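You operate a simulated robot arm through the tools that you are given. There is no shell and no other tool.

The job below is to be done with a simulated robot arm. You get a single attempt, and the scene is never put back.

JOB
Shut both blue valves and switch off the sockets of the grey plug and the black plug.

It is judged by the outcome, as a careful person would: the job done as asked, and still so three seconds after it is handed in. It fails if anything else is knocked over, pushed out of place, dropped, spilled or broken.

ROBOT AND FRAMES
A 7-joint arm with a fingered hand, fixed in place. Base frame: the origin is on the floor under the middle of its stand, x ahead of it, y to its left, z up. Units: mm, rad, N and s.
It reaches about 1085 mm from its shoulder. Its first joint turns from -2.897 to 2.897 rad. Payload 3.7 kg.
The TCP is the grasp point between the finger pads, 25 mm short of the fingertips. In the tool frame z runs along the fingers and y along their closing line. The gripper opens to 88 mm; its body begins 29 mm behind the TCP. The gripper is a hand of 5 fingers: y runs from the thumb to the fingers, the wrist lies at [-13, -106, -174] in the tool frame, and closing takes about 1.5 s.
Orientation is that of the tool frame in the base frame, as [roll, pitch, yaw] about the fixed x, y, z axes, in that order (R = Rz(yaw) Ry(pitch) Rx(roll)). With the fingers straight down and the wrist toward the robot, the tool's x, y and z point along [0, 1, 0], [1, 0, 0] and [0, 0, -1] of the base frame.

CONTROLS
- The arm moves only by the tool move_arm. Its argument "increments" is a list that holds one entry, the list of rows, each a list of 6 numbers: the shift along the tool's x, y, z in mm, then the turn, a rotation vector about the tool's x, y, z in rad. In form: [[[tx, ty, tz, rx, ry, rz], ...]]. A call has 1 to 20 rows; each row shifts and turns the commanded pose from where the row before left it, along the tool's axes as they then stand. "fingers" is the opening, from 0 (shut) to 1 (fully open), set as the call begins (left out, the last holds). Each row takes 0.2 s and may step no farther than 50 mm and 0.15 rad from the row before; otherwise, or with a gripper value out of range, the whole call is refused. Where a pose cannot be reached the arm comes as near as it can. A force on the tool above 40 N (or 10 N above the force at the start of the call, whichever is more), or a blocked arm, ends the call early, and 0.2 s more pass. The fingers move at their own pace (about 108 mm/s each) and stop on an object; they squeeze with about 26 N. The grip force told is the motor's: it shows also when the fingers shut on nothing. Time passes only in rows, and 0.2 s behind the last, so rows that do not move let the fingers close. The reply holds the time, the measured pose of the TCP, the force on the tool along the base axes, the opening and the grip force, in the units named above and with some noise, with the torque about the TCP (base axes, N m) and any sound that the robot's microphone picked up.
- Cameras (640 x 400 px; columns grow to the right, rows downward): "scene" is fixed at [219.5, 501.3, 1612.6]; the picture's right is [-0.58, -0.82, 0.00], its down [-0.41, 0.29, -0.87] and it looks along [0.71, -0.50, -0.50] (base axes); focal length 356 px, centre (320, 200). "wrist" rides on the gripper at [59, -79, -105] in the tool frame; the picture's right is [-0.73, 0.32, -0.61], its down [-0.62, -0.68, 0.38] and it looks along [-0.29, 0.66, 0.70] (tool axes); focal length 234 px, centre (320, 200). There is no depth. A picture from a camera that has moved, and an enlarged one, comes with that camera's place and axes in the base frame and with its lens.
- camera(camera): a new picture of that camera. It takes no simulated time.
- curl_fingers(index, middle, ring, little, thumb_bend, thumb_turn): sets how far each is bent, from 0 (flat) to 1 (curled in); at 0.3 the hand is open as for a grip, at 0.7 the pads meet at the TCP. One left out holds its place. A second passes; each finger stops where it meets its share of the squeeze, and holds until it gets a number again. A gripper value or a shape takes the hand back. It gives what a move gives, with no picture; readings hold the bend of each and the force on index, middle, ring, little, thumb and palm. thumb_turn goes from beside the hand (0) to across from the fingers (1), as for a grip.
- hand_shape(shape): the hand has 5 fingers and takes this shape, open, in about a second: jaw (thumb against the fingers, like two jaws); tri (thumb and two fingers); tip (a fingertip pinch); poke (one finger out to press); point (the index stretched); flat (the hand flat); cup (the hand cupped); fist (a fist). The gripper value then closes the fingers along that shape, each until it touches; the sizes above hold for jaw. It gives what a move gives, with no picture.
- zoom(camera, box): a new picture of the part [left, top, right, bottom] of that camera's present view, enlarged. It takes no simulated time.
- close_job(): hands the job in; it is judged then, once.

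Places have to be worked out from the pictures, the camera data and where the tool is seen. Open the gripper and draw the arm clear of the work before you hand the job in, unless the task says otherwise.

The tools are called after "Request:" by a JSON object that holds its "op" and its "data". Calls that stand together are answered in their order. move_arm: Moves the arm, as the interface text tells. Its arguments: {"type":"object","properties":{"increments":{"type":"array","items":{"type":"array","items":{"type":"array","items":{"type":"number"}}}},"fingers":{"type":"number"}},"required":["increments"]} The other tools are called the same way: hand_shape (shape) gives the hand a shape; curl_fingers (index, middle, ring, little, thumb_bend, thumb_turn) moves the fingers one by one; camera (camera) takes a picture; zoom (camera, box) takes an enlarged picture of a part of a camera's view; close_job () hands the job in.

At the start:

```text
time_s: 0.0
tcp_pos: [479.6, 181.1, 1288.3]
orientation: [-3.141, 0.001, 1.57]
contact_force: [0.0, 1.2, -0.1]
torque: [-0.02, -0.02, 0.01]
width: 88.0
grip_force: 0.0
shape: jaw
bend: [0.3, 0.3, 0.3, 0.3, 0.3, 0.98]
finger forces: [0.0, 0.1, 0.1, 0.0, 0.0, 0.0]
```

scene: 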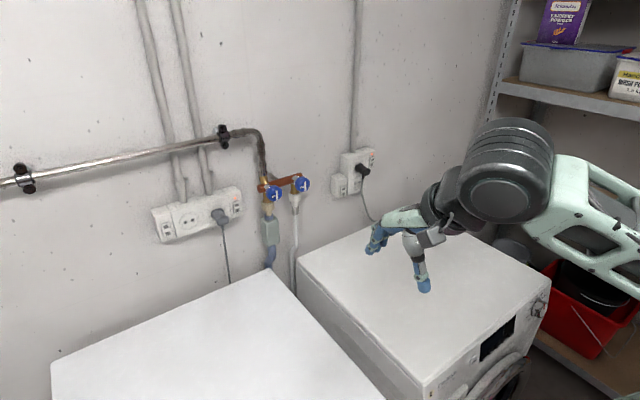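
wrist: 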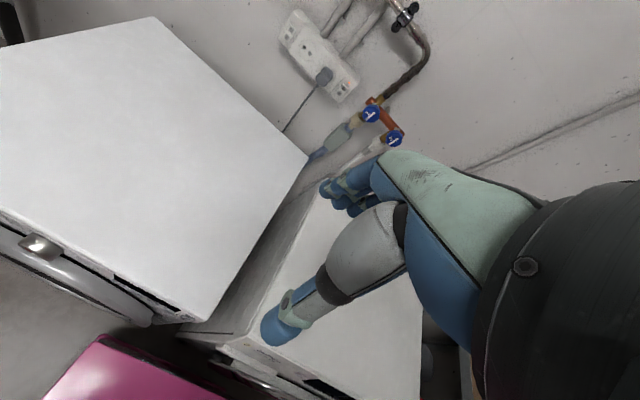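

The pictures show two blue valves on copper/brass fittings and two white socket outlets on the wall. I'll zoom in on these to see their details.

Request:
{"op": "zoom", "data": {"camera": "scene", "box": [230, 150, 330, 230]}}

Request:
{"op": "zoom", "data": {"camera": "scene", "box": [140, 170, 260, 250]}}

Request:
{"op": "zoom", "data": {"camera": "scene", "box": [320, 135, 400, 205]}}

Request:
{"op": "zoom", "data": {"camera": "wrist", "box": [260, 0, 440, 170]}}

```text
5.00 times, centred on (280, 190) of scene
camera zoom: at [219.5, 501.3, 1612.6], right [-0.58, -0.82, 0.0], down [-0.41, 0.29, -0.87], along [0.71, -0.5, -0.5], focal length 1779 px, centre (520, 250)
```

zoom: 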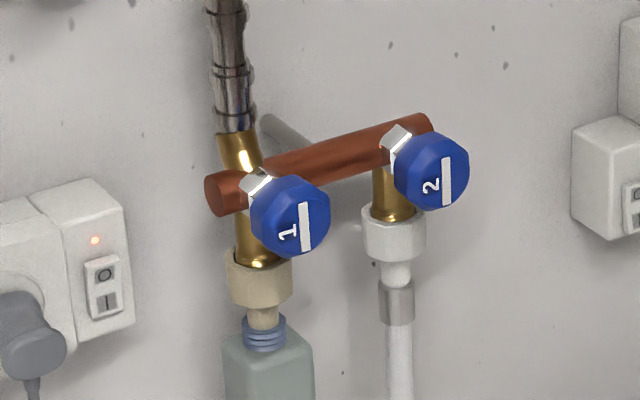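

```text
5.00 times, centred on (200, 210) of scene
camera zoom: at [219.5, 501.3, 1612.6], right [-0.58, -0.82, 0.0], down [-0.41, 0.29, -0.87], along [0.71, -0.5, -0.5], focal length 1779 px, centre (920, 150)
```

zoom: 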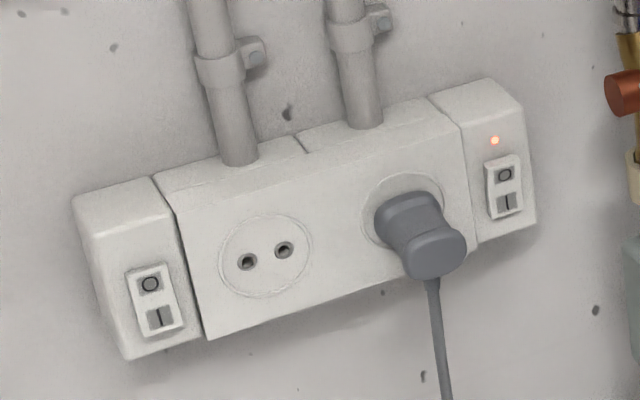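

```text
5.71 times, centred on (360, 170) of scene
camera zoom: at [219.5, 501.3, 1612.6], right [-0.58, -0.82, 0.0], down [-0.41, 0.29, -0.87], along [0.71, -0.5, -0.5], focal length 2034 px, centre (91, 371)
```

zoom: 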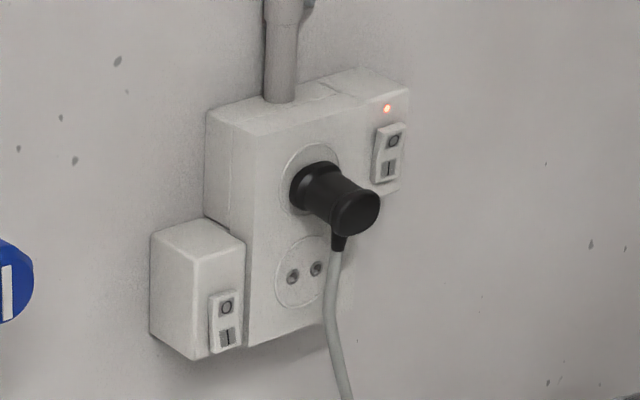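

```text
2.35 times, centred on (350, 85) of wrist
camera zoom: at [401.2, 240.5, 1393.1], right [0.32, -0.73, 0.61], down [-0.68, -0.62, -0.38], along [0.66, -0.29, -0.7], focal length 551 px, centre (249, 471)
```

zoom: 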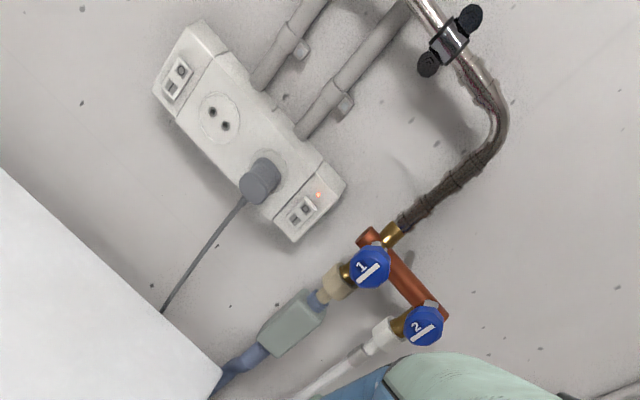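

Triangulating the two views puts valve 1 near (994,109,1139), valve 2 near (985,23,1141) and the grey plug's switch near (1056,196,1100). I'll zoom in tighter to read the valve markings and switch details and refine these places.

Request:
{"op": "zoom", "data": {"camera": "scene", "box": [256, 170, 316, 207]}}

Request:
{"op": "zoom", "data": {"camera": "scene", "box": [225, 180, 250, 220]}}

Request:
{"op": "zoom", "data": {"camera": "scene", "box": [350, 140, 382, 175]}}

Request:
{"op": "zoom", "data": {"camera": "wrist", "box": [350, 90, 414, 150]}}

Request:
{"op": "zoom", "data": {"camera": "wrist", "box": [310, 60, 370, 110]}}

```text
10.67 times, centred on (286, 188) of scene
camera zoom: at [219.5, 501.3, 1612.6], right [-0.58, -0.82, 0.0], down [-0.41, 0.29, -0.87], along [0.71, -0.5, -0.5], focal length 3796 px, centre (683, 323)
```

zoom: 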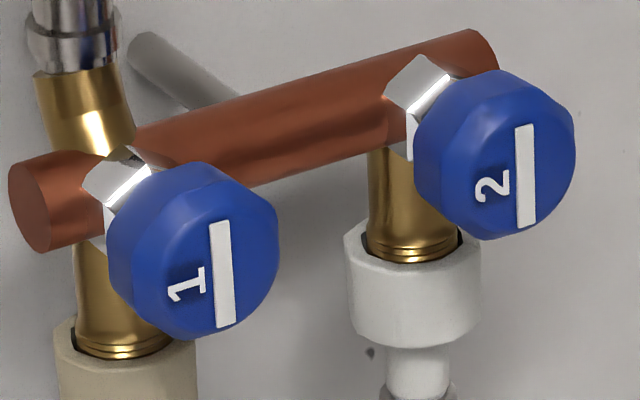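

```text
10.00 times, centred on (238, 200) of scene
camera zoom: at [219.5, 501.3, 1612.6], right [-0.58, -0.82, 0.0], down [-0.41, 0.29, -0.87], along [0.71, -0.5, -0.5], focal length 3559 px, centre (1145, 200)
```

zoom: 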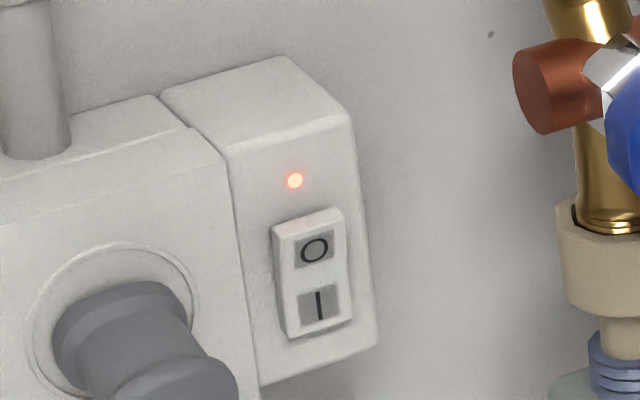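

```text
11.43 times, centred on (366, 158) of scene
camera zoom: at [219.5, 501.3, 1612.6], right [-0.58, -0.82, 0.0], down [-0.41, 0.29, -0.87], along [0.71, -0.5, -0.5], focal length 4067 px, centre (-206, 686)
```

zoom: 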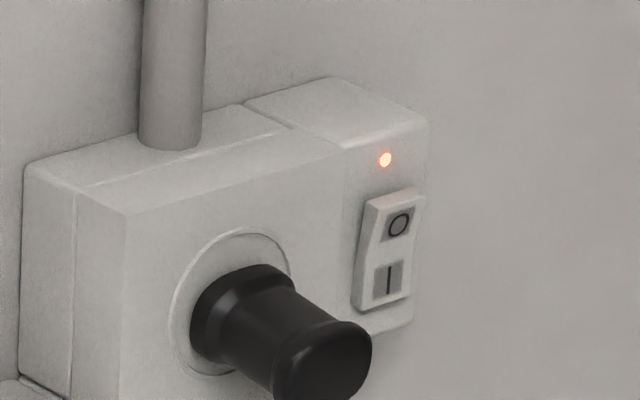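

```text
6.67 times, centred on (382, 120) of wrist
camera zoom: at [401.2, 240.5, 1393.1], right [0.32, -0.73, 0.61], down [-0.68, -0.62, -0.38], along [0.66, -0.29, -0.7], focal length 1561 px, centre (-93, 733)
```

zoom: 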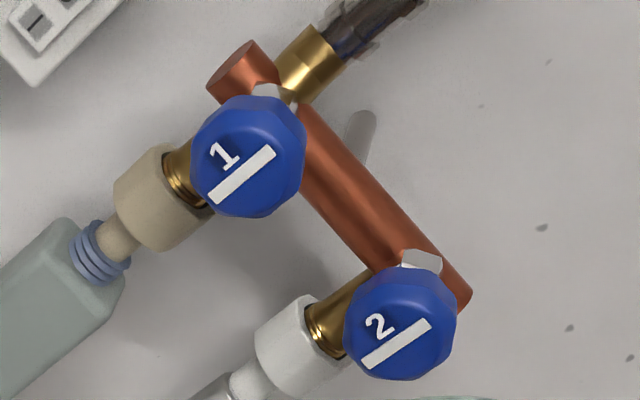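

```text
8.00 times, centred on (340, 85) of wrist
camera zoom: at [401.2, 240.5, 1393.1], right [0.32, -0.73, 0.61], down [-0.68, -0.62, -0.38], along [0.66, -0.29, -0.7], focal length 1873 px, centre (160, 1120)
```

zoom: 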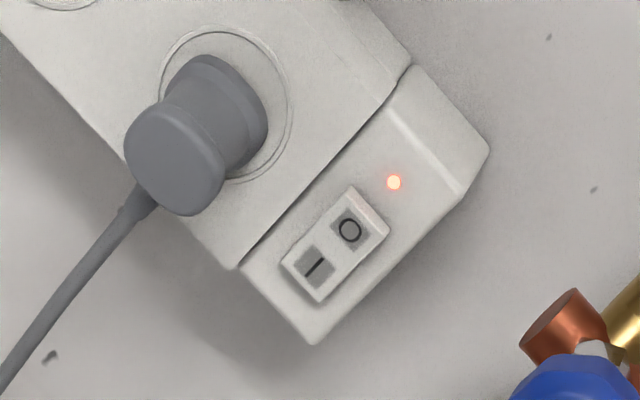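

The numerals lie on their side now and the bars run along the pipes (open), so a quarter turn clockwise seen from the room should shut each valve; both lit switches have their "I" side pressed, so "O" (top) must be pressed. I'll see what the poke shape looks like, as the finger geometry matters.

Request:
{"op": "hand_shape", "data": {"shape": "poke"}}

Request:
{"op": "camera", "data": {"camera": "wrist"}}

Request:
{"op": "zoom", "data": {"camera": "scene", "box": [340, 100, 660, 300]}}

```text
time_s: 0.9
tcp_pos: [478.7, 180.1, 1287.8]
orientation: [-3.141, -0.001, 1.57]
contact_force: [-0.2, -0.2, 0.7]
torque: [0.01, 0.01, 0.02]
width: 0.2
grip_force: 0.1
shape: poke
bend: [0.7, 0.7, 0.99, 0.99, 1.0, 1.0]
finger forces: [0.0, 0.0, 0.0, 0.0, 0.0, 0.1]
```

```text
taken
camera wrist: at [401.1, 240.5, 1393.1], right [0.32, -0.73, 0.61], down [-0.68, -0.62, -0.38], along [0.66, -0.29, -0.7], focal length 234 px, centre (320, 200)
```

wrist: 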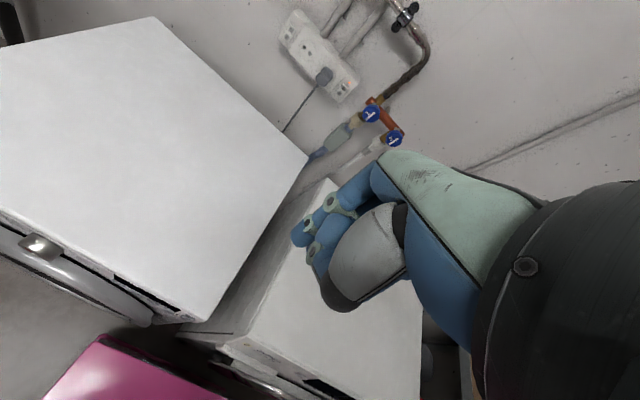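

```text
refused: 660 is not a number from 0 to 640
```

In poke the index and middle point along tool z at bend 0.7, with the rest curled. I'll look closer from both cameras.

Request:
{"op": "zoom", "data": {"camera": "scene", "box": [340, 130, 500, 300]}}

Request:
{"op": "zoom", "data": {"camera": "wrist", "box": [270, 140, 470, 320]}}

```text
2.35 times, centred on (420, 215) of scene
camera zoom: at [219.5, 501.3, 1612.6], right [-0.58, -0.82, 0.0], down [-0.41, 0.29, -0.87], along [0.71, -0.5, -0.5], focal length 837 px, centre (85, 165)
```

zoom: 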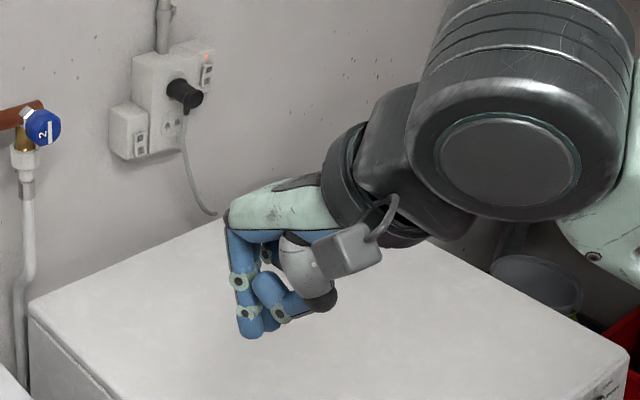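

```text
2.22 times, centred on (370, 230) of wrist
camera zoom: at [401.1, 240.5, 1393.1], right [0.32, -0.73, 0.61], down [-0.68, -0.62, -0.38], along [0.66, -0.29, -0.7], focal length 520 px, centre (209, 133)
```

zoom: 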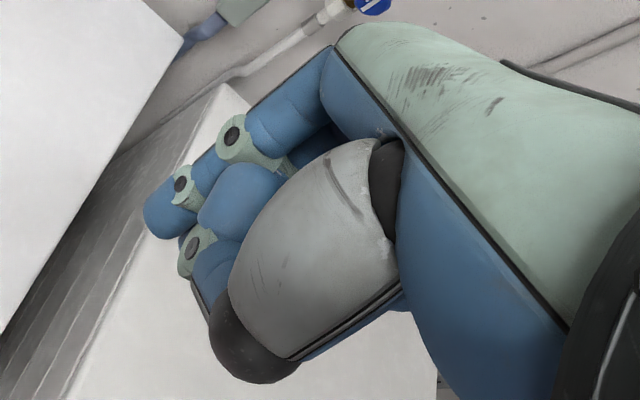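

Poke bends the finger about 90° from the palm. I'll try the point shape, which may reach better along the forearm's axis.

Request:
{"op": "hand_shape", "data": {"shape": "point"}}

Request:
{"op": "zoom", "data": {"camera": "scene", "box": [340, 130, 500, 300]}}

Request:
{"op": "zoom", "data": {"camera": "wrist", "box": [270, 80, 470, 260]}}

Request:
{"op": "camera", "data": {"camera": "wrist"}}

```text
time_s: 1.8
tcp_pos: [478.7, 179.7, 1287.4]
orientation: [-3.142, 0.0, 1.569]
contact_force: [-0.4, -0.6, 0.2]
torque: [-0.02, 0.01, 0.01]
width: 0.2
grip_force: 0.1
shape: point
bend: [0.2, 1.0, 1.0, 1.0, 0.98, 0.88]
finger forces: [0.1, 0.1, 0.1, 0.0, 0.1, 0.1]
```

```text
2.35 times, centred on (420, 215) of scene
camera zoom: at [219.5, 501.3, 1612.6], right [-0.58, -0.82, 0.0], down [-0.41, 0.29, -0.87], along [0.71, -0.5, -0.5], focal length 837 px, centre (85, 165)
```

zoom: 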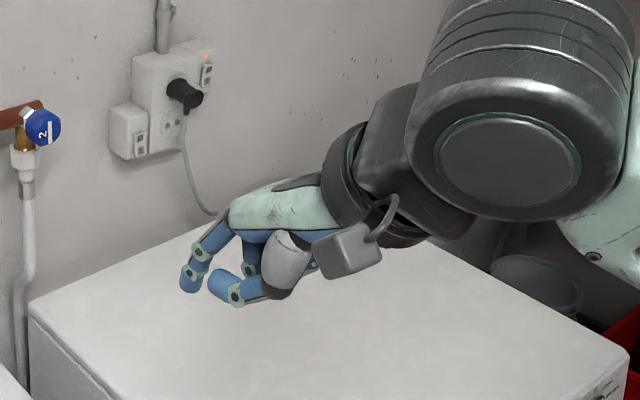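

```text
2.22 times, centred on (370, 170) of wrist
camera zoom: at [401.2, 240.5, 1393.0], right [0.32, -0.73, 0.61], down [-0.68, -0.62, -0.38], along [0.66, -0.29, -0.7], focal length 520 px, centre (209, 267)
```

zoom: 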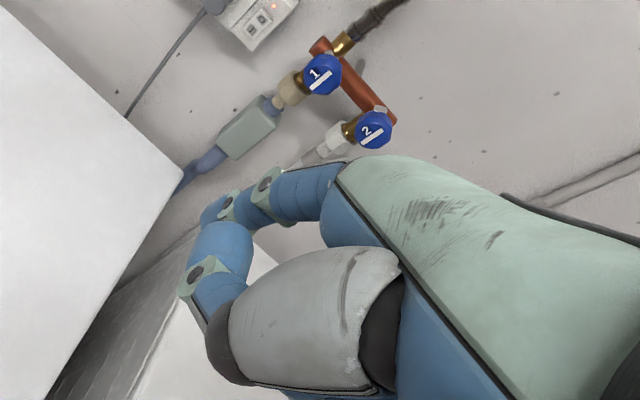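

```text
taken
camera wrist: at [401.2, 240.5, 1393.0], right [0.32, -0.73, 0.61], down [-0.68, -0.62, -0.38], along [0.66, -0.29, -0.7], focal length 234 px, centre (320, 200)
```

wrist: 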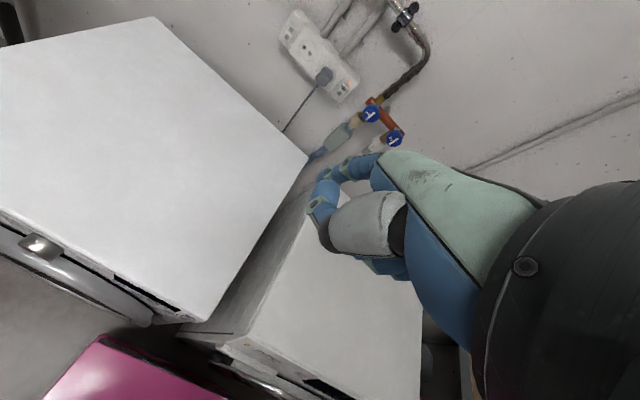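

Point leaves the index at bend 0.2, so I'll straighten it fully to see its maximum reach and direction.

Request:
{"op": "curl_fingers", "data": {"index": 0, "middle": 1, "ring": 1, "little": 1, "thumb_bend": 1, "thumb_turn": 1}}

Request:
{"op": "zoom", "data": {"camera": "scene", "box": [340, 130, 500, 300]}}

Request:
{"op": "zoom", "data": {"camera": "wrist", "box": [270, 80, 470, 260]}}

```text
time_s: 2.8
tcp_pos: [479.7, 180.6, 1288.0]
orientation: [-3.141, -0.001, 1.571]
contact_force: [-0.7, 0.2, 0.2]
torque: [0.01, 0.01, 0.02]
width: 36.1
grip_force: 0.1
shape: fingers
bend: [0.0, 1.0, 1.0, 1.0, 1.0, 1.0]
finger forces: [0.0, 0.1, 0.1, 0.0, 0.0, 0.0]
```

```text
2.35 times, centred on (420, 215) of scene
camera zoom: at [219.5, 501.3, 1612.6], right [-0.58, -0.82, 0.0], down [-0.41, 0.29, -0.87], along [0.71, -0.5, -0.5], focal length 837 px, centre (85, 165)
```

zoom: 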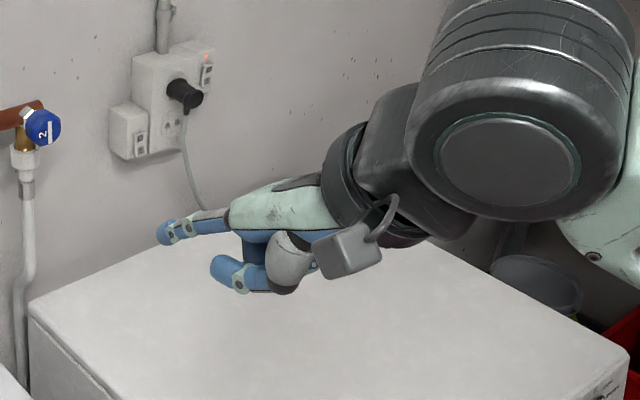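

```text
2.22 times, centred on (370, 170) of wrist
camera zoom: at [401.2, 240.5, 1393.0], right [0.32, -0.73, 0.61], down [-0.68, -0.62, -0.38], along [0.66, -0.29, -0.7], focal length 520 px, centre (209, 267)
```

zoom: 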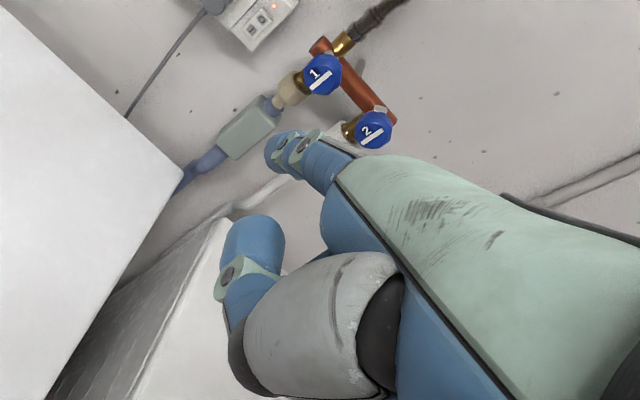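

The straight index tip sits near tool offset [15, 83, -6] and points about 39° below horizontal now. I'll tilt the hand up by 0.68 rad about tool x so that the index points straight at the wall.

Request:
{"op": "move_arm", "data": {"increments": [[[0, 0, 0, -0.136, 0, 0], [0, 0, 0, -0.136, 0, 0], [0, 0, 0, -0.136, 0, 0], [0, 0, 0, -0.136, 0, 0], [0, 0, 0, -0.136, 0, 0], [0, 0, 0, 0, 0, 0], [0, 0, 0, 0, 0, 0]]]}}

Request:
{"op": "camera", "data": {"camera": "scene"}}

Request:
{"op": "camera", "data": {"camera": "wrist"}}

```text
time_s: 4.4
tcp_pos: [480.0, 179.1, 1287.5]
orientation: [2.462, 0.0, 1.568]
contact_force: [0.4, -0.6, 0.3]
torque: [0.03, 0.0, -0.02]
width: 36.0
grip_force: 0.1
shape: fingers
bend: [0.0, 1.0, 1.0, 1.0, 1.0, 1.0]
finger forces: [0.0, 0.1, 0.0, 0.1, 0.1, 0.0]
```

```text
taken
```

scene: 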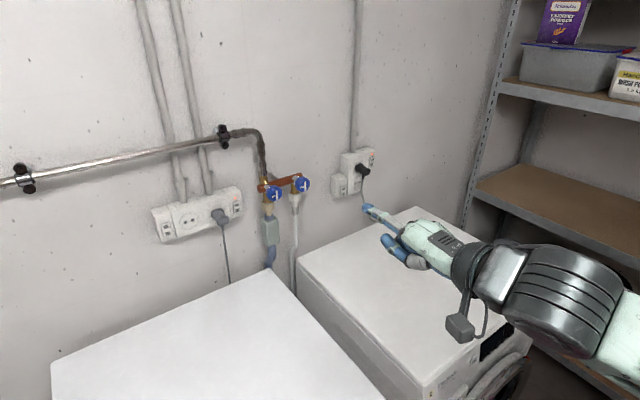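

```text
taken
camera wrist: at [354.0, 239.9, 1319.9], right [-0.13, -0.73, 0.67], down [-0.29, -0.62, -0.73], along [0.95, -0.29, -0.13], focal length 234 px, centre (320, 200)
```

wrist: 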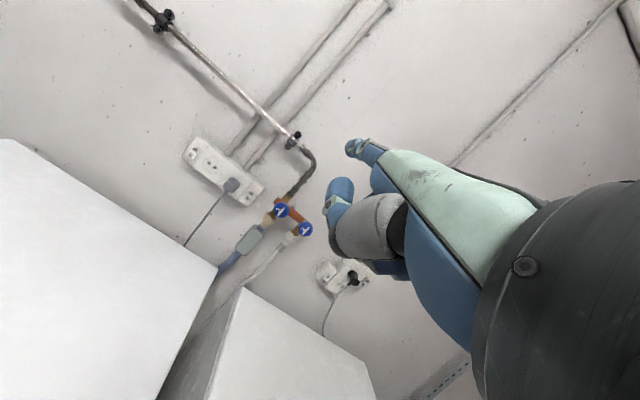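

The index now points horizontally at the wall, and the black socket shows in the wrist view. I'll zoom there to triangulate its switch.

Request:
{"op": "zoom", "data": {"camera": "wrist", "box": [300, 240, 380, 310]}}

Request:
{"op": "zoom", "data": {"camera": "wrist", "box": [250, 190, 320, 250]}}

Request:
{"op": "zoom", "data": {"camera": "scene", "box": [340, 160, 500, 300]}}

```text
5.71 times, centred on (340, 275) of wrist
camera zoom: at [354.0, 239.9, 1319.9], right [-0.13, -0.73, 0.67], down [-0.29, -0.62, -0.73], along [0.95, -0.29, -0.13], focal length 1338 px, centre (206, -229)
```

zoom: 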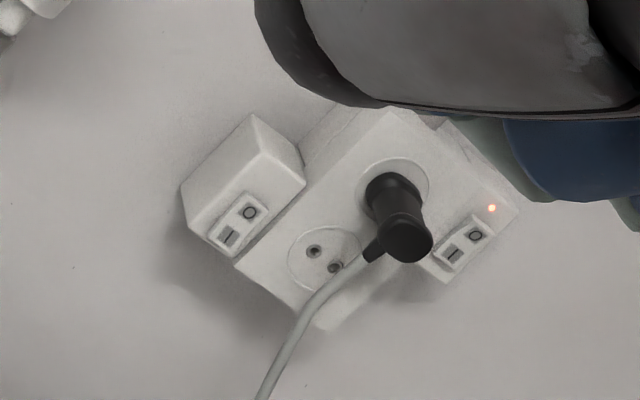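

```text
6.67 times, centred on (285, 220) of wrist
camera zoom: at [354.0, 239.9, 1319.9], right [-0.13, -0.73, 0.67], down [-0.29, -0.62, -0.73], along [0.95, -0.29, -0.13], focal length 1561 px, centre (553, 67)
```

zoom: 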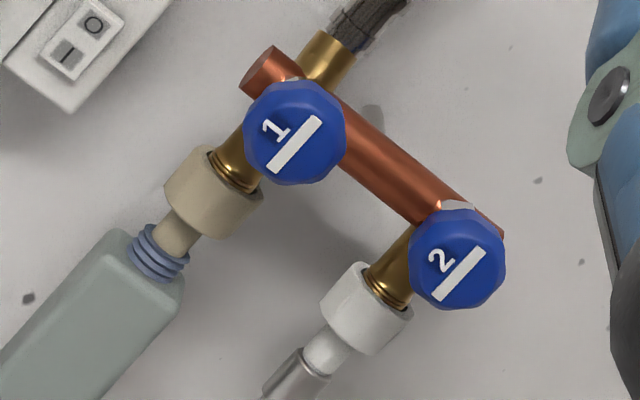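

```text
2.86 times, centred on (420, 230) of scene
camera zoom: at [219.5, 501.3, 1612.6], right [-0.58, -0.82, 0.0], down [-0.41, 0.29, -0.87], along [0.71, -0.5, -0.5], focal length 1017 px, centre (34, 114)
```

zoom: 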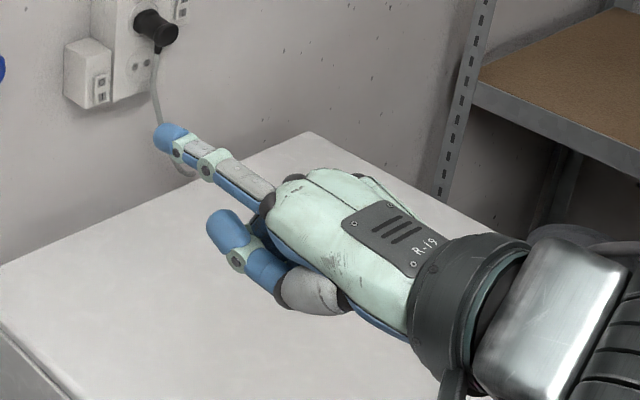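

The black plug's switch lies near (1052, -314, 1111) and the wall is at constant x, so the index tip is at about TCP + [60, 17, 57] in this pose. The thumb juts forward below the index, so I'll try turning it beside the hand to keep it clear of the plugs.

Request:
{"op": "curl_fingers", "data": {"thumb_turn": 0, "thumb_bend": 1}}

Request:
{"op": "zoom", "data": {"camera": "scene", "box": [340, 160, 500, 300]}}

Request:
{"op": "zoom", "data": {"camera": "wrist", "box": [290, 100, 490, 300]}}

```text
time_s: 5.4
tcp_pos: [481.2, 179.9, 1287.9]
orientation: [2.462, 0.0, 1.57]
contact_force: [-0.4, 0.0, 0.6]
torque: [-0.02, 0.01, -0.02]
width: 41.0
grip_force: 0.1
shape: fingers
bend: [0.0, 1.0, 1.0, 1.0, 1.0, 0.0]
finger forces: [0.0, 0.0, 0.0, 0.1, 0.1, 0.0]
```

```text
2.86 times, centred on (420, 230) of scene
camera zoom: at [219.5, 501.3, 1612.6], right [-0.58, -0.82, 0.0], down [-0.41, 0.29, -0.87], along [0.71, -0.5, -0.5], focal length 1017 px, centre (34, 114)
```

zoom: 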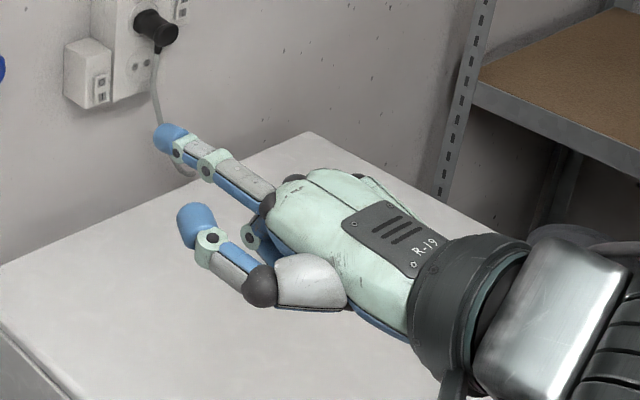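

```text
2.00 times, centred on (390, 200) of wrist
camera zoom: at [353.8, 240.1, 1320.0], right [-0.13, -0.73, 0.68], down [-0.29, -0.62, -0.73], along [0.95, -0.29, -0.13], focal length 468 px, centre (180, 200)
```

zoom: 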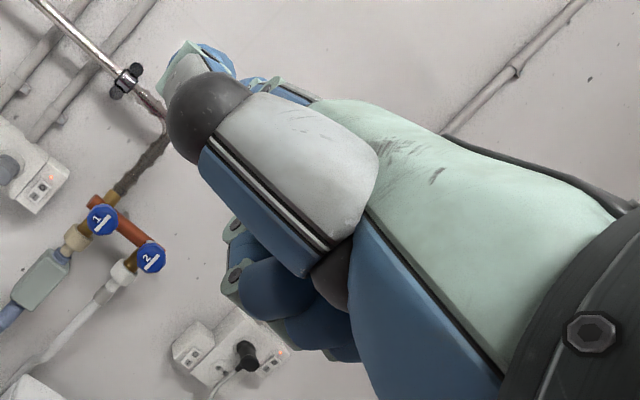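

Beside the hand the thumb juts out on the plug side and blocks the wrist view, so I'll turn it back under the palm with a middling bend.

Request:
{"op": "curl_fingers", "data": {"thumb_turn": 1, "thumb_bend": 0.5}}

Request:
{"op": "zoom", "data": {"camera": "scene", "box": [340, 160, 500, 300]}}

Request:
{"op": "zoom", "data": {"camera": "wrist", "box": [290, 100, 490, 300]}}

```text
time_s: 6.4
tcp_pos: [480.2, 179.8, 1287.8]
orientation: [2.463, 0.0, 1.569]
contact_force: [-0.2, -0.4, 0.1]
torque: [0.02, 0.02, -0.01]
width: 97.4
grip_force: 0.0
shape: fingers
bend: [0.0, 1.0, 1.0, 1.0, 0.5, 1.0]
finger forces: [0.0, 0.1, 0.0, 0.0, 0.0, 0.0]
```

```text
2.86 times, centred on (420, 230) of scene
camera zoom: at [219.5, 501.3, 1612.6], right [-0.58, -0.82, 0.0], down [-0.41, 0.29, -0.87], along [0.71, -0.5, -0.5], focal length 1017 px, centre (34, 114)
```

zoom: 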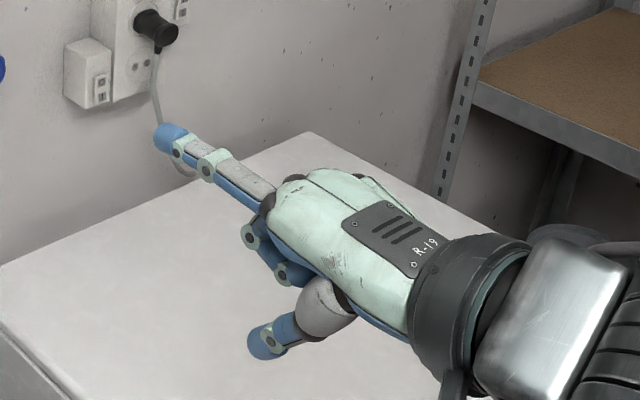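

```text
2.00 times, centred on (390, 200) of wrist
camera zoom: at [353.6, 240.1, 1320.0], right [-0.13, -0.73, 0.68], down [-0.29, -0.62, -0.73], along [0.95, -0.29, -0.13], focal length 468 px, centre (180, 200)
```

zoom: 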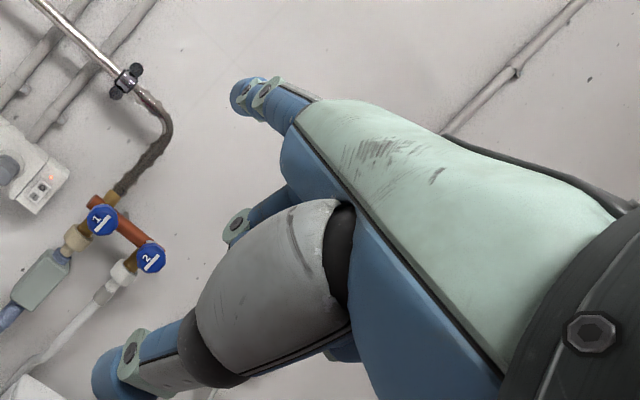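

The thumb now hangs well below; a bend of 0.8 tucks it better. Then I'll roll the hand 30° clockwise about the finger (to keep its right side clear of valve 1) and bring the fingertip to about (960, 196, 1105), in front of the grey plug's switch.

Request:
{"op": "curl_fingers", "data": {"thumb_bend": 0.8}}

Request:
{"op": "move_arm", "data": {"increments": [[[0, 0, 0, 0, 0.1008, 0.0819], [0, 0, 0, 0, 0.1008, 0.0819], [0, 0, 0, 0, 0.1008, 0.0819], [0, 0, 0, 0, 0.1008, 0.0819], [-8.55, 16.9, 39.8, 0, 0, 0], [-8.55, 16.9, 39.8, 0, 0, 0], [-8.55, 16.9, 39.8, 0, 0, 0], [-8.55, 16.9, 39.8, 0, 0, 0], [-8.55, 16.9, 39.8, 0, 0, 0], [-8.55, 16.9, 39.8, 0, 0, 0], [-8.55, 16.9, 39.8, 0, 0, 0], [-8.55, 16.9, 39.8, 0, 0, 0], [-8.55, 16.9, 39.8, 0, 0, 0], [-8.55, 16.9, 39.8, 0, 0, 0], [-8.55, 16.9, 39.8, 0, 0, 0], [0, 0, 0, 0, 0, 0], [0, 0, 0, 0, 0, 0]]]}}

Request:
{"op": "camera", "data": {"camera": "scene"}}

Request:
{"op": "camera", "data": {"camera": "wrist"}}

```text
time_s: 7.4
tcp_pos: [479.0, 179.7, 1288.3]
orientation: [2.462, 0.0, 1.568]
contact_force: [0.3, -0.3, -0.2]
torque: [-0.03, 0.01, 0.02]
width: 59.5
grip_force: 0.1
shape: fingers
bend: [0.0, 1.0, 1.0, 1.0, 0.8, 1.0]
finger forces: [0.0, 0.0, 0.0, 0.0, 0.0, 0.1]
```

```text
time_s: 11.0
tcp_pos: [901.5, 209.1, 1050.8]
orientation: [2.461, -0.518, 1.57]
contact_force: [-0.6, 0.0, -0.2]
torque: [-0.01, 0.0, 0.0]
width: 59.7
grip_force: 0.1
shape: fingers
bend: [0.0, 1.0, 1.0, 1.0, 0.8, 1.0]
finger forces: [0.0, 0.1, 0.0, 0.0, 0.0, 0.1]
```

```text
taken
```

scene: 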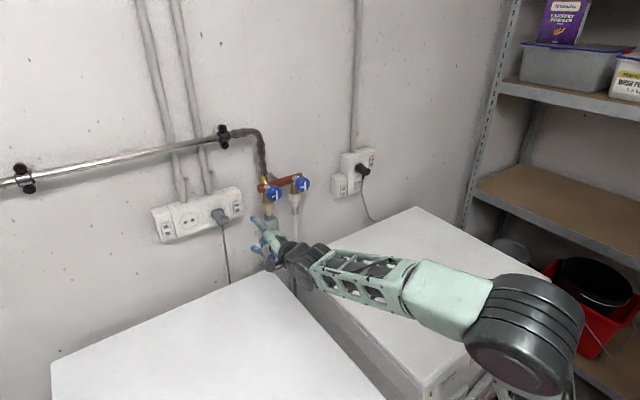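

```text
taken
camera wrist: at [773.7, 246.3, 1107.2], right [-0.13, -0.97, 0.23], down [-0.29, -0.18, -0.94], along [0.95, -0.19, -0.26], focal length 234 px, centre (320, 200)
```

wrist: 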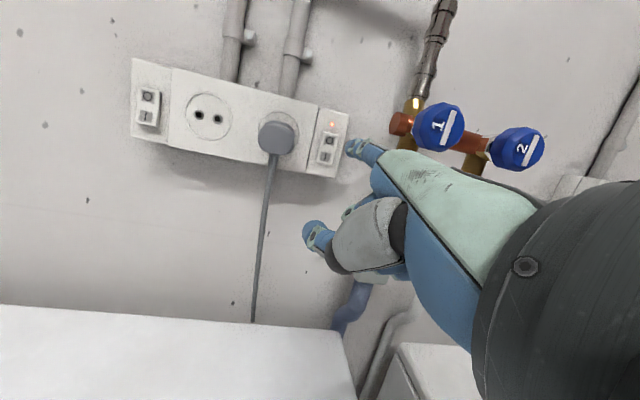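

The hand reached the pre-position without trouble. I'll zoom both views to check the fingertip against the switch.

Request:
{"op": "zoom", "data": {"camera": "scene", "box": [200, 170, 310, 260]}}

Request:
{"op": "zoom", "data": {"camera": "wrist", "box": [290, 90, 400, 190]}}

```text
4.44 times, centred on (255, 215) of scene
camera zoom: at [219.5, 501.3, 1612.6], right [-0.58, -0.82, 0.0], down [-0.41, 0.29, -0.87], along [0.71, -0.5, -0.5], focal length 1582 px, centre (609, 133)
```

zoom: 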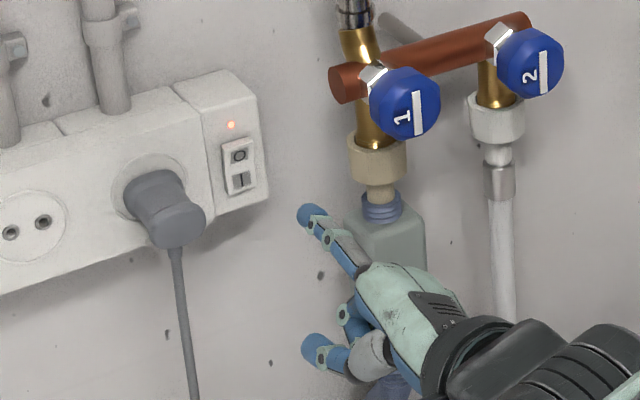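

```text
4.00 times, centred on (345, 140) of wrist
camera zoom: at [773.7, 246.3, 1107.2], right [-0.13, -0.97, 0.23], down [-0.29, -0.18, -0.94], along [0.95, -0.19, -0.26], focal length 937 px, centre (220, 440)
```

zoom: 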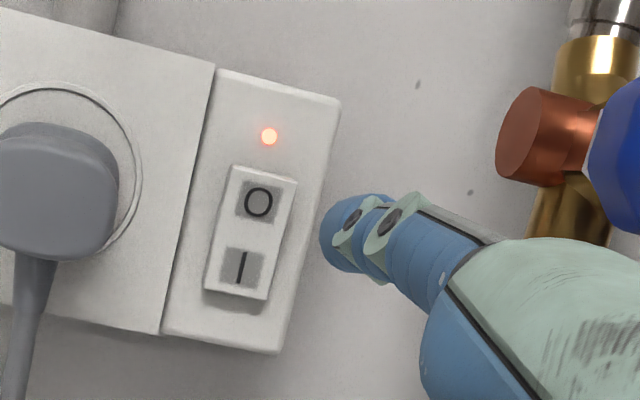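

The fingertip and the "O" line up within a millimetre or two as seen from the wrist, about 94 mm short. I'll advance 75 mm straight toward the wall, slowly, and look again.

Request:
{"op": "move_arm", "data": {"increments": [[[0.2, 14.8, 11.6, 0, 0, 0], [0.2, 14.8, 11.6, 0, 0, 0], [0.2, 14.8, 11.6, 0, 0, 0], [0.2, 14.8, 11.6, 0, 0, 0], [0, 0, 0, 0, 0, 0], [0, 0, 0, 0, 0, 0]]]}}

Request:
{"op": "zoom", "data": {"camera": "scene", "box": [200, 170, 310, 260]}}

Request:
{"op": "zoom", "data": {"camera": "wrist", "box": [290, 90, 400, 190]}}

Request:
{"op": "camera", "data": {"camera": "wrist"}}

```text
time_s: 12.4
tcp_pos: [974.1, 208.5, 1048.8]
orientation: [2.464, -0.52, 1.569]
contact_force: [0.1, 0.8, 0.8]
torque: [0.02, 0.02, 0.0]
width: 59.6
grip_force: 0.0
shape: fingers
bend: [0.0, 1.0, 1.0, 1.0, 0.8, 1.0]
finger forces: [0.0, 0.0, 0.1, 0.0, 0.0, 0.0]
```

```text
4.44 times, centred on (255, 215) of scene
camera zoom: at [219.5, 501.3, 1612.6], right [-0.58, -0.82, 0.0], down [-0.41, 0.29, -0.87], along [0.71, -0.5, -0.5], focal length 1582 px, centre (609, 133)
```

zoom: 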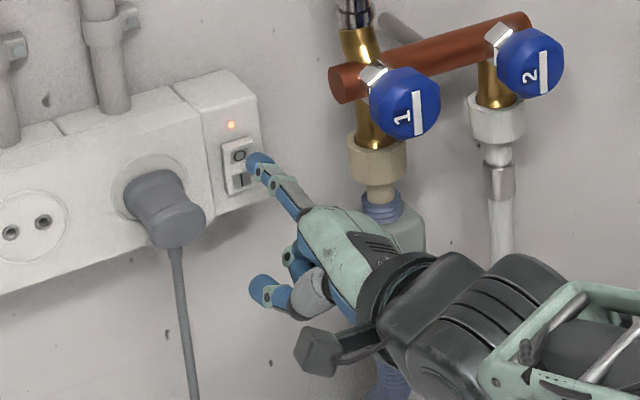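

```text
4.00 times, centred on (345, 140) of wrist
camera zoom: at [848.1, 245.4, 1105.8], right [-0.13, -0.97, 0.23], down [-0.29, -0.18, -0.94], along [0.95, -0.19, -0.26], focal length 937 px, centre (220, 440)
```

zoom: 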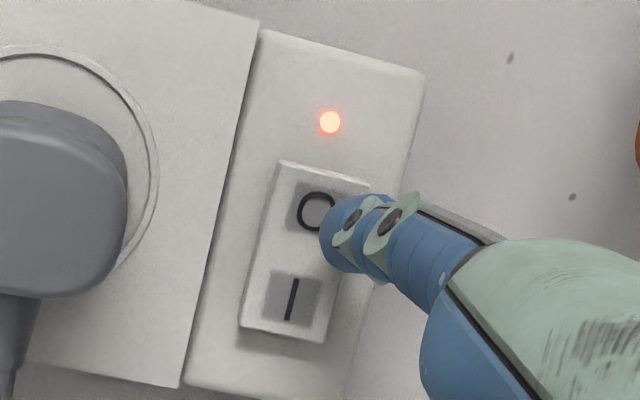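

```text
taken
camera wrist: at [848.1, 245.4, 1105.8], right [-0.13, -0.97, 0.23], down [-0.29, -0.18, -0.94], along [0.95, -0.19, -0.26], focal length 234 px, centre (320, 200)
```

wrist: 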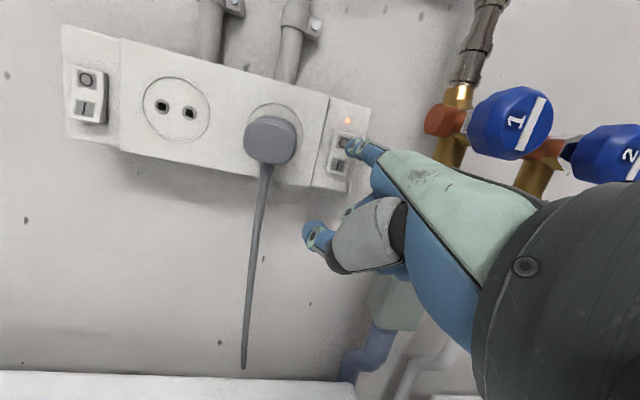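

The tip is about 20 mm off the switch and about 2 mm below the "O" centre. I'll rise 3 mm and go forward 16 mm, then press in small steps while watching force.

Request:
{"op": "move_arm", "data": {"increments": [[[0.5, 4.7, 2.7, 0, 0, 0], [0.5, 4.7, 2.7, 0, 0, 0], [0.5, 4.7, 2.6, 0, 0, 0], [0, 2.33, 1.89, 0, 0, 0], [0, 2.33, 1.89, 0, 0, 0], [0, 0, 0, 0, 0, 0]]]}}

Request:
{"op": "zoom", "data": {"camera": "wrist", "box": [290, 90, 400, 190]}}

Request:
{"op": "zoom", "data": {"camera": "scene", "box": [225, 180, 275, 220]}}

```text
time_s: 13.1
tcp_pos: [982.2, 212.9, 1050.7]
orientation: [2.467, -0.519, 1.573]
contact_force: [-30.1, 0.7, -3.0]
torque: [0.01, -1.55, -0.74]
width: 61.1
grip_force: 15.0
shape: fingers
bend: [0.0, 1.0, 1.0, 1.0, 0.8, 1.0]
finger forces: [29.7, 0.0, 0.0, 0.1, 0.0, 0.0]
heard: click
stopped in row 3: the force on the tool passed its limit at 52 N (the readings are from after the stop); the commanded pose is now the measured one
```

```text
4.00 times, centred on (345, 140) of wrist
camera zoom: at [855.6, 248.6, 1107.9], right [-0.13, -0.97, 0.23], down [-0.29, -0.18, -0.94], along [0.95, -0.18, -0.26], focal length 937 px, centre (220, 440)
```

zoom: 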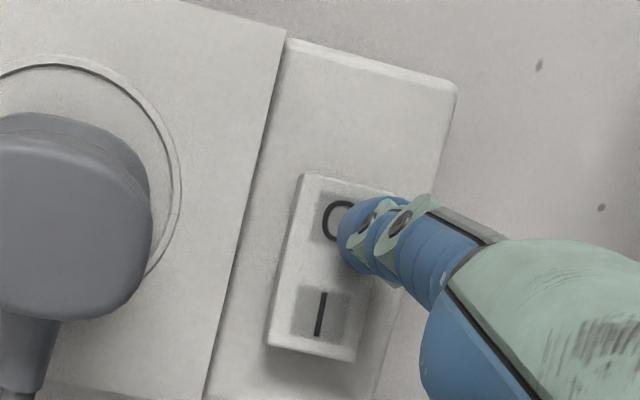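

```text
10.00 times, centred on (250, 200) of scene
camera zoom: at [219.5, 501.3, 1612.6], right [-0.58, -0.82, 0.0], down [-0.41, 0.29, -0.87], along [0.71, -0.5, -0.5], focal length 3559 px, centre (1020, 200)
```

zoom: 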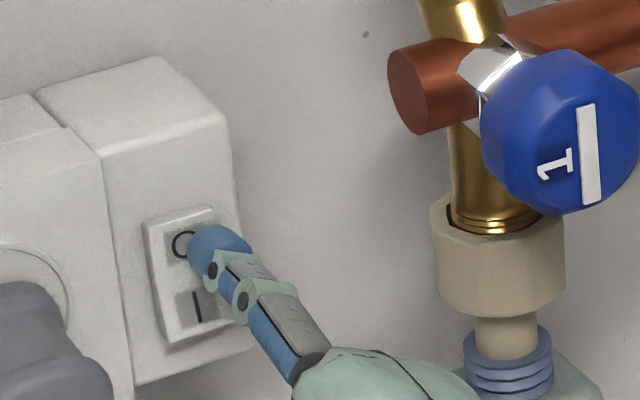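

A click was heard and the light has gone out, so the grey plug's socket is off. I'll withdraw straight back from the wall by about 120 mm.

Request:
{"op": "move_arm", "data": {"increments": [[[0, -7.8, -6.3, 0, 0, 0], [0, -15.55, -12.58, 0, 0, 0], [0, -23.3, -18.9, 0, 0, 0], [0, -23.3, -18.9, 0, 0, 0], [0, -23.3, -18.9, 0, 0, 0], [0, 0, 0, 0, 0, 0]]]}}

Request:
{"op": "zoom", "data": {"camera": "scene", "box": [200, 170, 310, 260]}}

Request:
{"op": "camera", "data": {"camera": "wrist"}}

Request:
{"op": "zoom", "data": {"camera": "wrist", "box": [290, 90, 400, 190]}}

```text
time_s: 14.5
tcp_pos: [862.4, 211.5, 1050.8]
orientation: [2.463, -0.518, 1.573]
contact_force: [0.1, -0.5, 0.2]
torque: [0.01, -0.01, -0.02]
width: 59.6
grip_force: 0.0
shape: fingers
bend: [0.0, 1.0, 1.0, 1.0, 0.8, 1.0]
finger forces: [0.0, 0.1, 0.0, 0.1, 0.0, 0.0]
```

```text
4.44 times, centred on (255, 215) of scene
camera zoom: at [219.5, 501.3, 1612.6], right [-0.58, -0.82, 0.0], down [-0.41, 0.29, -0.87], along [0.71, -0.5, -0.5], focal length 1582 px, centre (609, 133)
```

zoom: 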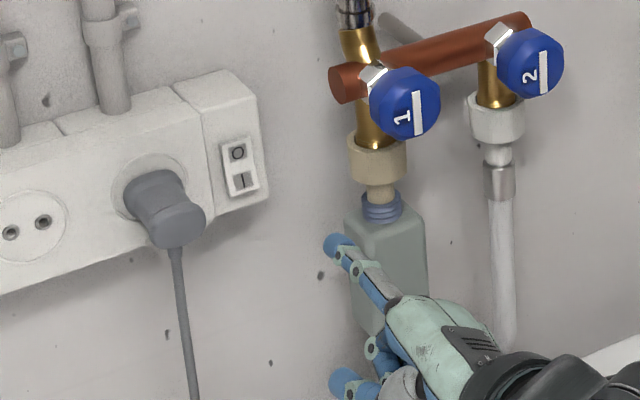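

```text
taken
camera wrist: at [736.7, 246.8, 1107.0], right [-0.13, -0.97, 0.23], down [-0.29, -0.18, -0.94], along [0.95, -0.19, -0.26], focal length 234 px, centre (320, 200)
```

wrist: 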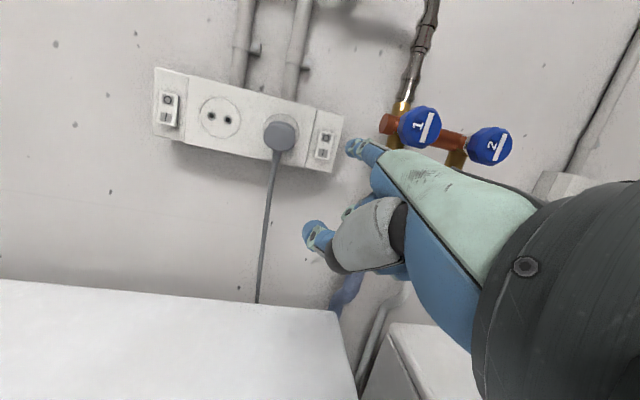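

```text
4.00 times, centred on (345, 140) of wrist
camera zoom: at [736.7, 246.8, 1107.0], right [-0.13, -0.97, 0.23], down [-0.29, -0.18, -0.94], along [0.95, -0.19, -0.26], focal length 937 px, centre (220, 440)
```

zoom: 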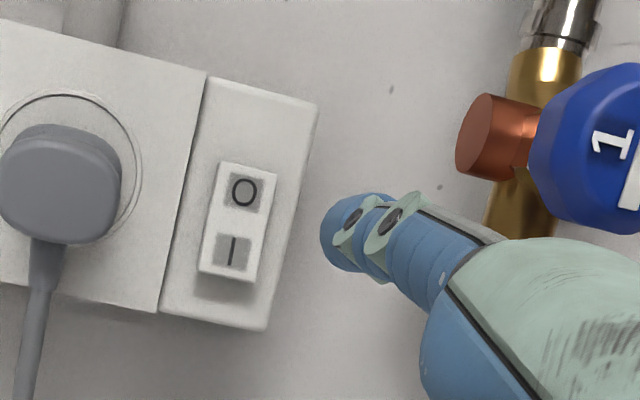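

Grey is done: light out, rocker tipped to "O". Next the black plug's switch near (1052, -313, 1112): I'll back off, undo the roll, yaw 0.25 rad to the right, and carry the fingertip over to about 100 mm in front of it.

Request:
{"op": "move_arm", "data": {"increments": [[[6, -21.5, -30.7, 0, 0, 0], [6, -21.5, -30.7, 0, 0, 0], [0, 0, 0, 0, -0.1008, -0.0819], [0, 0, 0, 0, -0.1008, -0.0819], [0, 0, 0, 0, -0.1008, -0.0819], [0, 0, 0, 0, -0.1008, -0.0819], [0, 0, 0, 0, -0.0786, 0.0972], [0, 0, 0, 0, -0.0786, 0.0972], [0, 0, 0, 0, 0, 0]]]}}

Request:
{"op": "move_arm", "data": {"increments": [[[-41.8, 14.7, 14.1, 0, 0, 0], [-41.8, 14.7, 14.1, 0, 0, 0], [-41.8, 14.7, 14.1, 0, 0, 0], [-41.8, 14.7, 14.1, 0, 0, 0], [-41.8, 14.7, 14.1, 0, 0, 0], [-41.8, 14.7, 14.1, 0, 0, 0], [-41.8, 14.7, 14.1, 0, 0, 0], [-41.8, 14.7, 14.1, 0, 0, 0], [-41.8, 14.7, 14.1, 0, 0, 0], [-41.8, 14.7, 14.1, 0, 0, 0], [-41.8, 14.7, 14.1, 0, 0, 0], [0, 0, 0, 0, 0, 0], [0, 0, 0, 0, 0, 0]]]}}

Request:
{"op": "camera", "data": {"camera": "scene"}}

Request:
{"op": "camera", "data": {"camera": "wrist"}}

```text
time_s: 16.5
tcp_pos: [793.4, 210.8, 1074.2]
orientation: [2.463, 0.0, 1.324]
contact_force: [0.3, -0.3, -0.3]
torque: [0.0, 0.01, -0.01]
width: 59.8
grip_force: 0.1
shape: fingers
bend: [0.0, 1.0, 1.0, 1.0, 0.8, 1.0]
finger forces: [0.1, 0.1, 0.0, 0.1, 0.1, 0.0]
```

```text
time_s: 19.3
tcp_pos: [898.1, -288.1, 1055.0]
orientation: [2.464, 0.002, 1.324]
contact_force: [0.6, -0.3, 0.0]
torque: [0.01, 0.01, -0.03]
width: 59.1
grip_force: 0.1
shape: fingers
bend: [0.0, 1.0, 1.0, 1.0, 0.8, 1.0]
finger forces: [0.0, 0.1, 0.0, 0.0, 0.1, 0.0]
```

```text
taken
```

scene: 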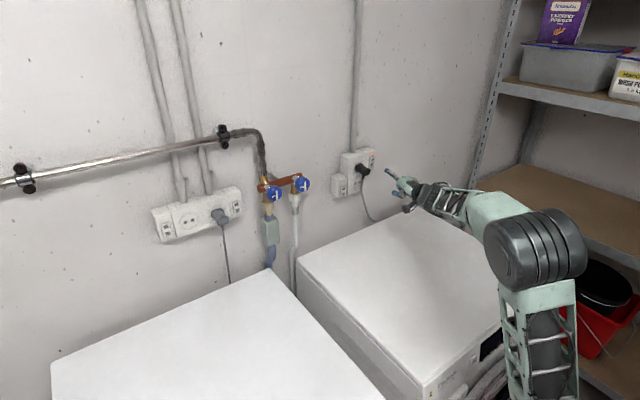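

```text
taken
camera wrist: at [789.2, -198.8, 1087.5], right [-0.3, -0.67, 0.68], down [-0.43, -0.53, -0.73], along [0.85, -0.51, -0.13], focal length 234 px, centre (320, 200)
```

wrist: 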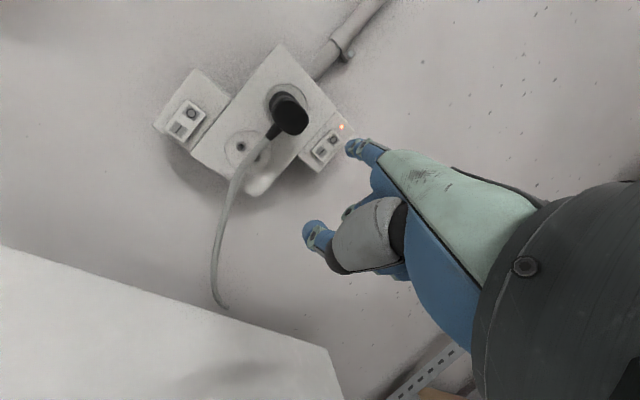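

The reach looks fine so far. I'll zoom on the tip and the switch.

Request:
{"op": "zoom", "data": {"camera": "wrist", "box": [290, 90, 400, 190]}}

Request:
{"op": "zoom", "data": {"camera": "scene", "box": [330, 130, 430, 220]}}

```text
4.00 times, centred on (345, 140) of wrist
camera zoom: at [789.2, -198.8, 1087.5], right [-0.3, -0.67, 0.68], down [-0.43, -0.53, -0.73], along [0.85, -0.51, -0.13], focal length 937 px, centre (220, 440)
```

zoom: 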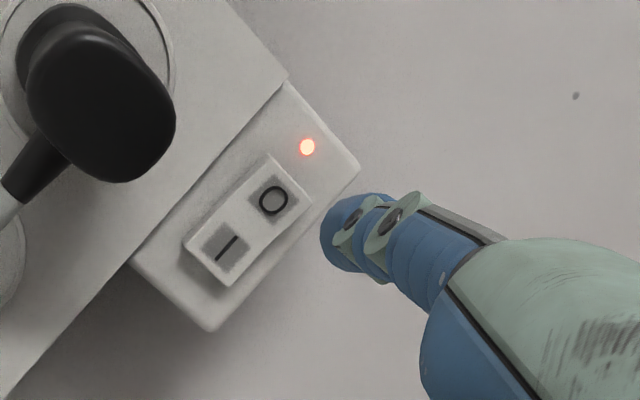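

```text
4.44 times, centred on (380, 175) of scene
camera zoom: at [219.5, 501.3, 1612.6], right [-0.58, -0.82, 0.0], down [-0.41, 0.29, -0.87], along [0.71, -0.5, -0.5], focal length 1582 px, centre (53, 311)
```

zoom: 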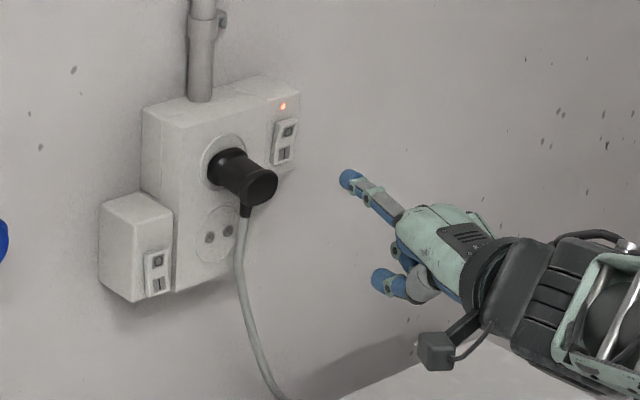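

The tip is at about (960, -287, 1110) and the "O" at (1052, -315, 1113). I'll advance about 70 mm toward it and check alignment again.

Request:
{"op": "move_arm", "data": {"increments": [[[-0.9, 14.9, 10.6, 0, 0, 0], [-0.9, 14.9, 10.6, 0, 0, 0], [-0.9, 14.9, 10.6, 0, 0, 0], [-0.9, 14.9, 10.6, 0, 0, 0], [0, 0, 0, 0, 0, 0], [0, 0, 0, 0, 0, 0]]]}}

Request:
{"op": "zoom", "data": {"camera": "wrist", "box": [290, 90, 400, 190]}}

Request:
{"op": "zoom", "data": {"camera": "scene", "box": [330, 130, 430, 220]}}

```text
time_s: 20.7
tcp_pos: [965.7, -309.9, 1062.1]
orientation: [2.464, 0.001, 1.323]
contact_force: [-0.3, 0.1, -0.1]
torque: [0.01, 0.0, -0.02]
width: 59.6
grip_force: 0.1
shape: fingers
bend: [0.0, 1.0, 1.0, 1.0, 0.8, 1.0]
finger forces: [0.0, 0.0, 0.1, 0.0, 0.0, 0.0]
```

```text
4.00 times, centred on (345, 140) of wrist
camera zoom: at [857.1, -220.6, 1093.0], right [-0.3, -0.67, 0.68], down [-0.43, -0.53, -0.73], along [0.85, -0.51, -0.13], focal length 937 px, centre (220, 440)
```

zoom: 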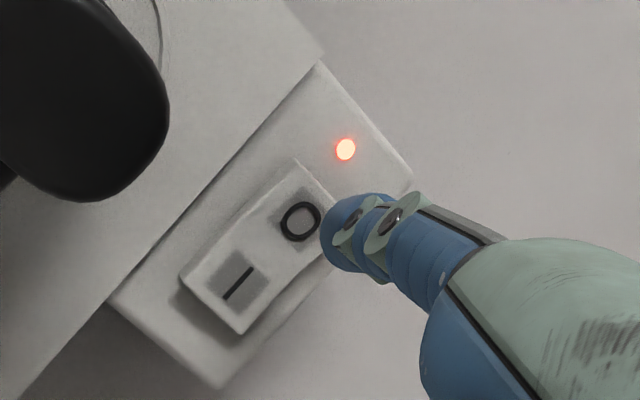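

```text
4.44 times, centred on (380, 175) of scene
camera zoom: at [219.5, 501.3, 1612.6], right [-0.58, -0.82, 0.0], down [-0.41, 0.29, -0.87], along [0.71, -0.5, -0.5], focal length 1582 px, centre (53, 311)
```

zoom: 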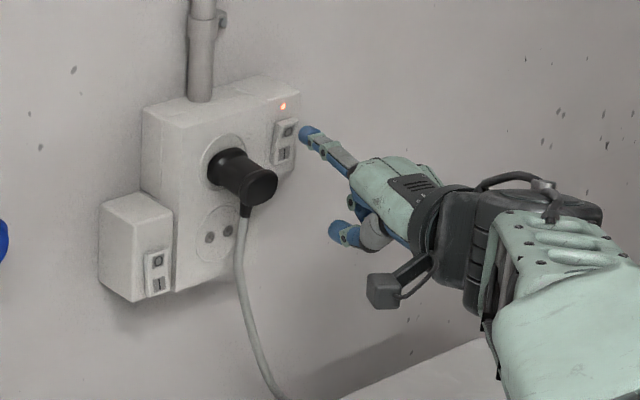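

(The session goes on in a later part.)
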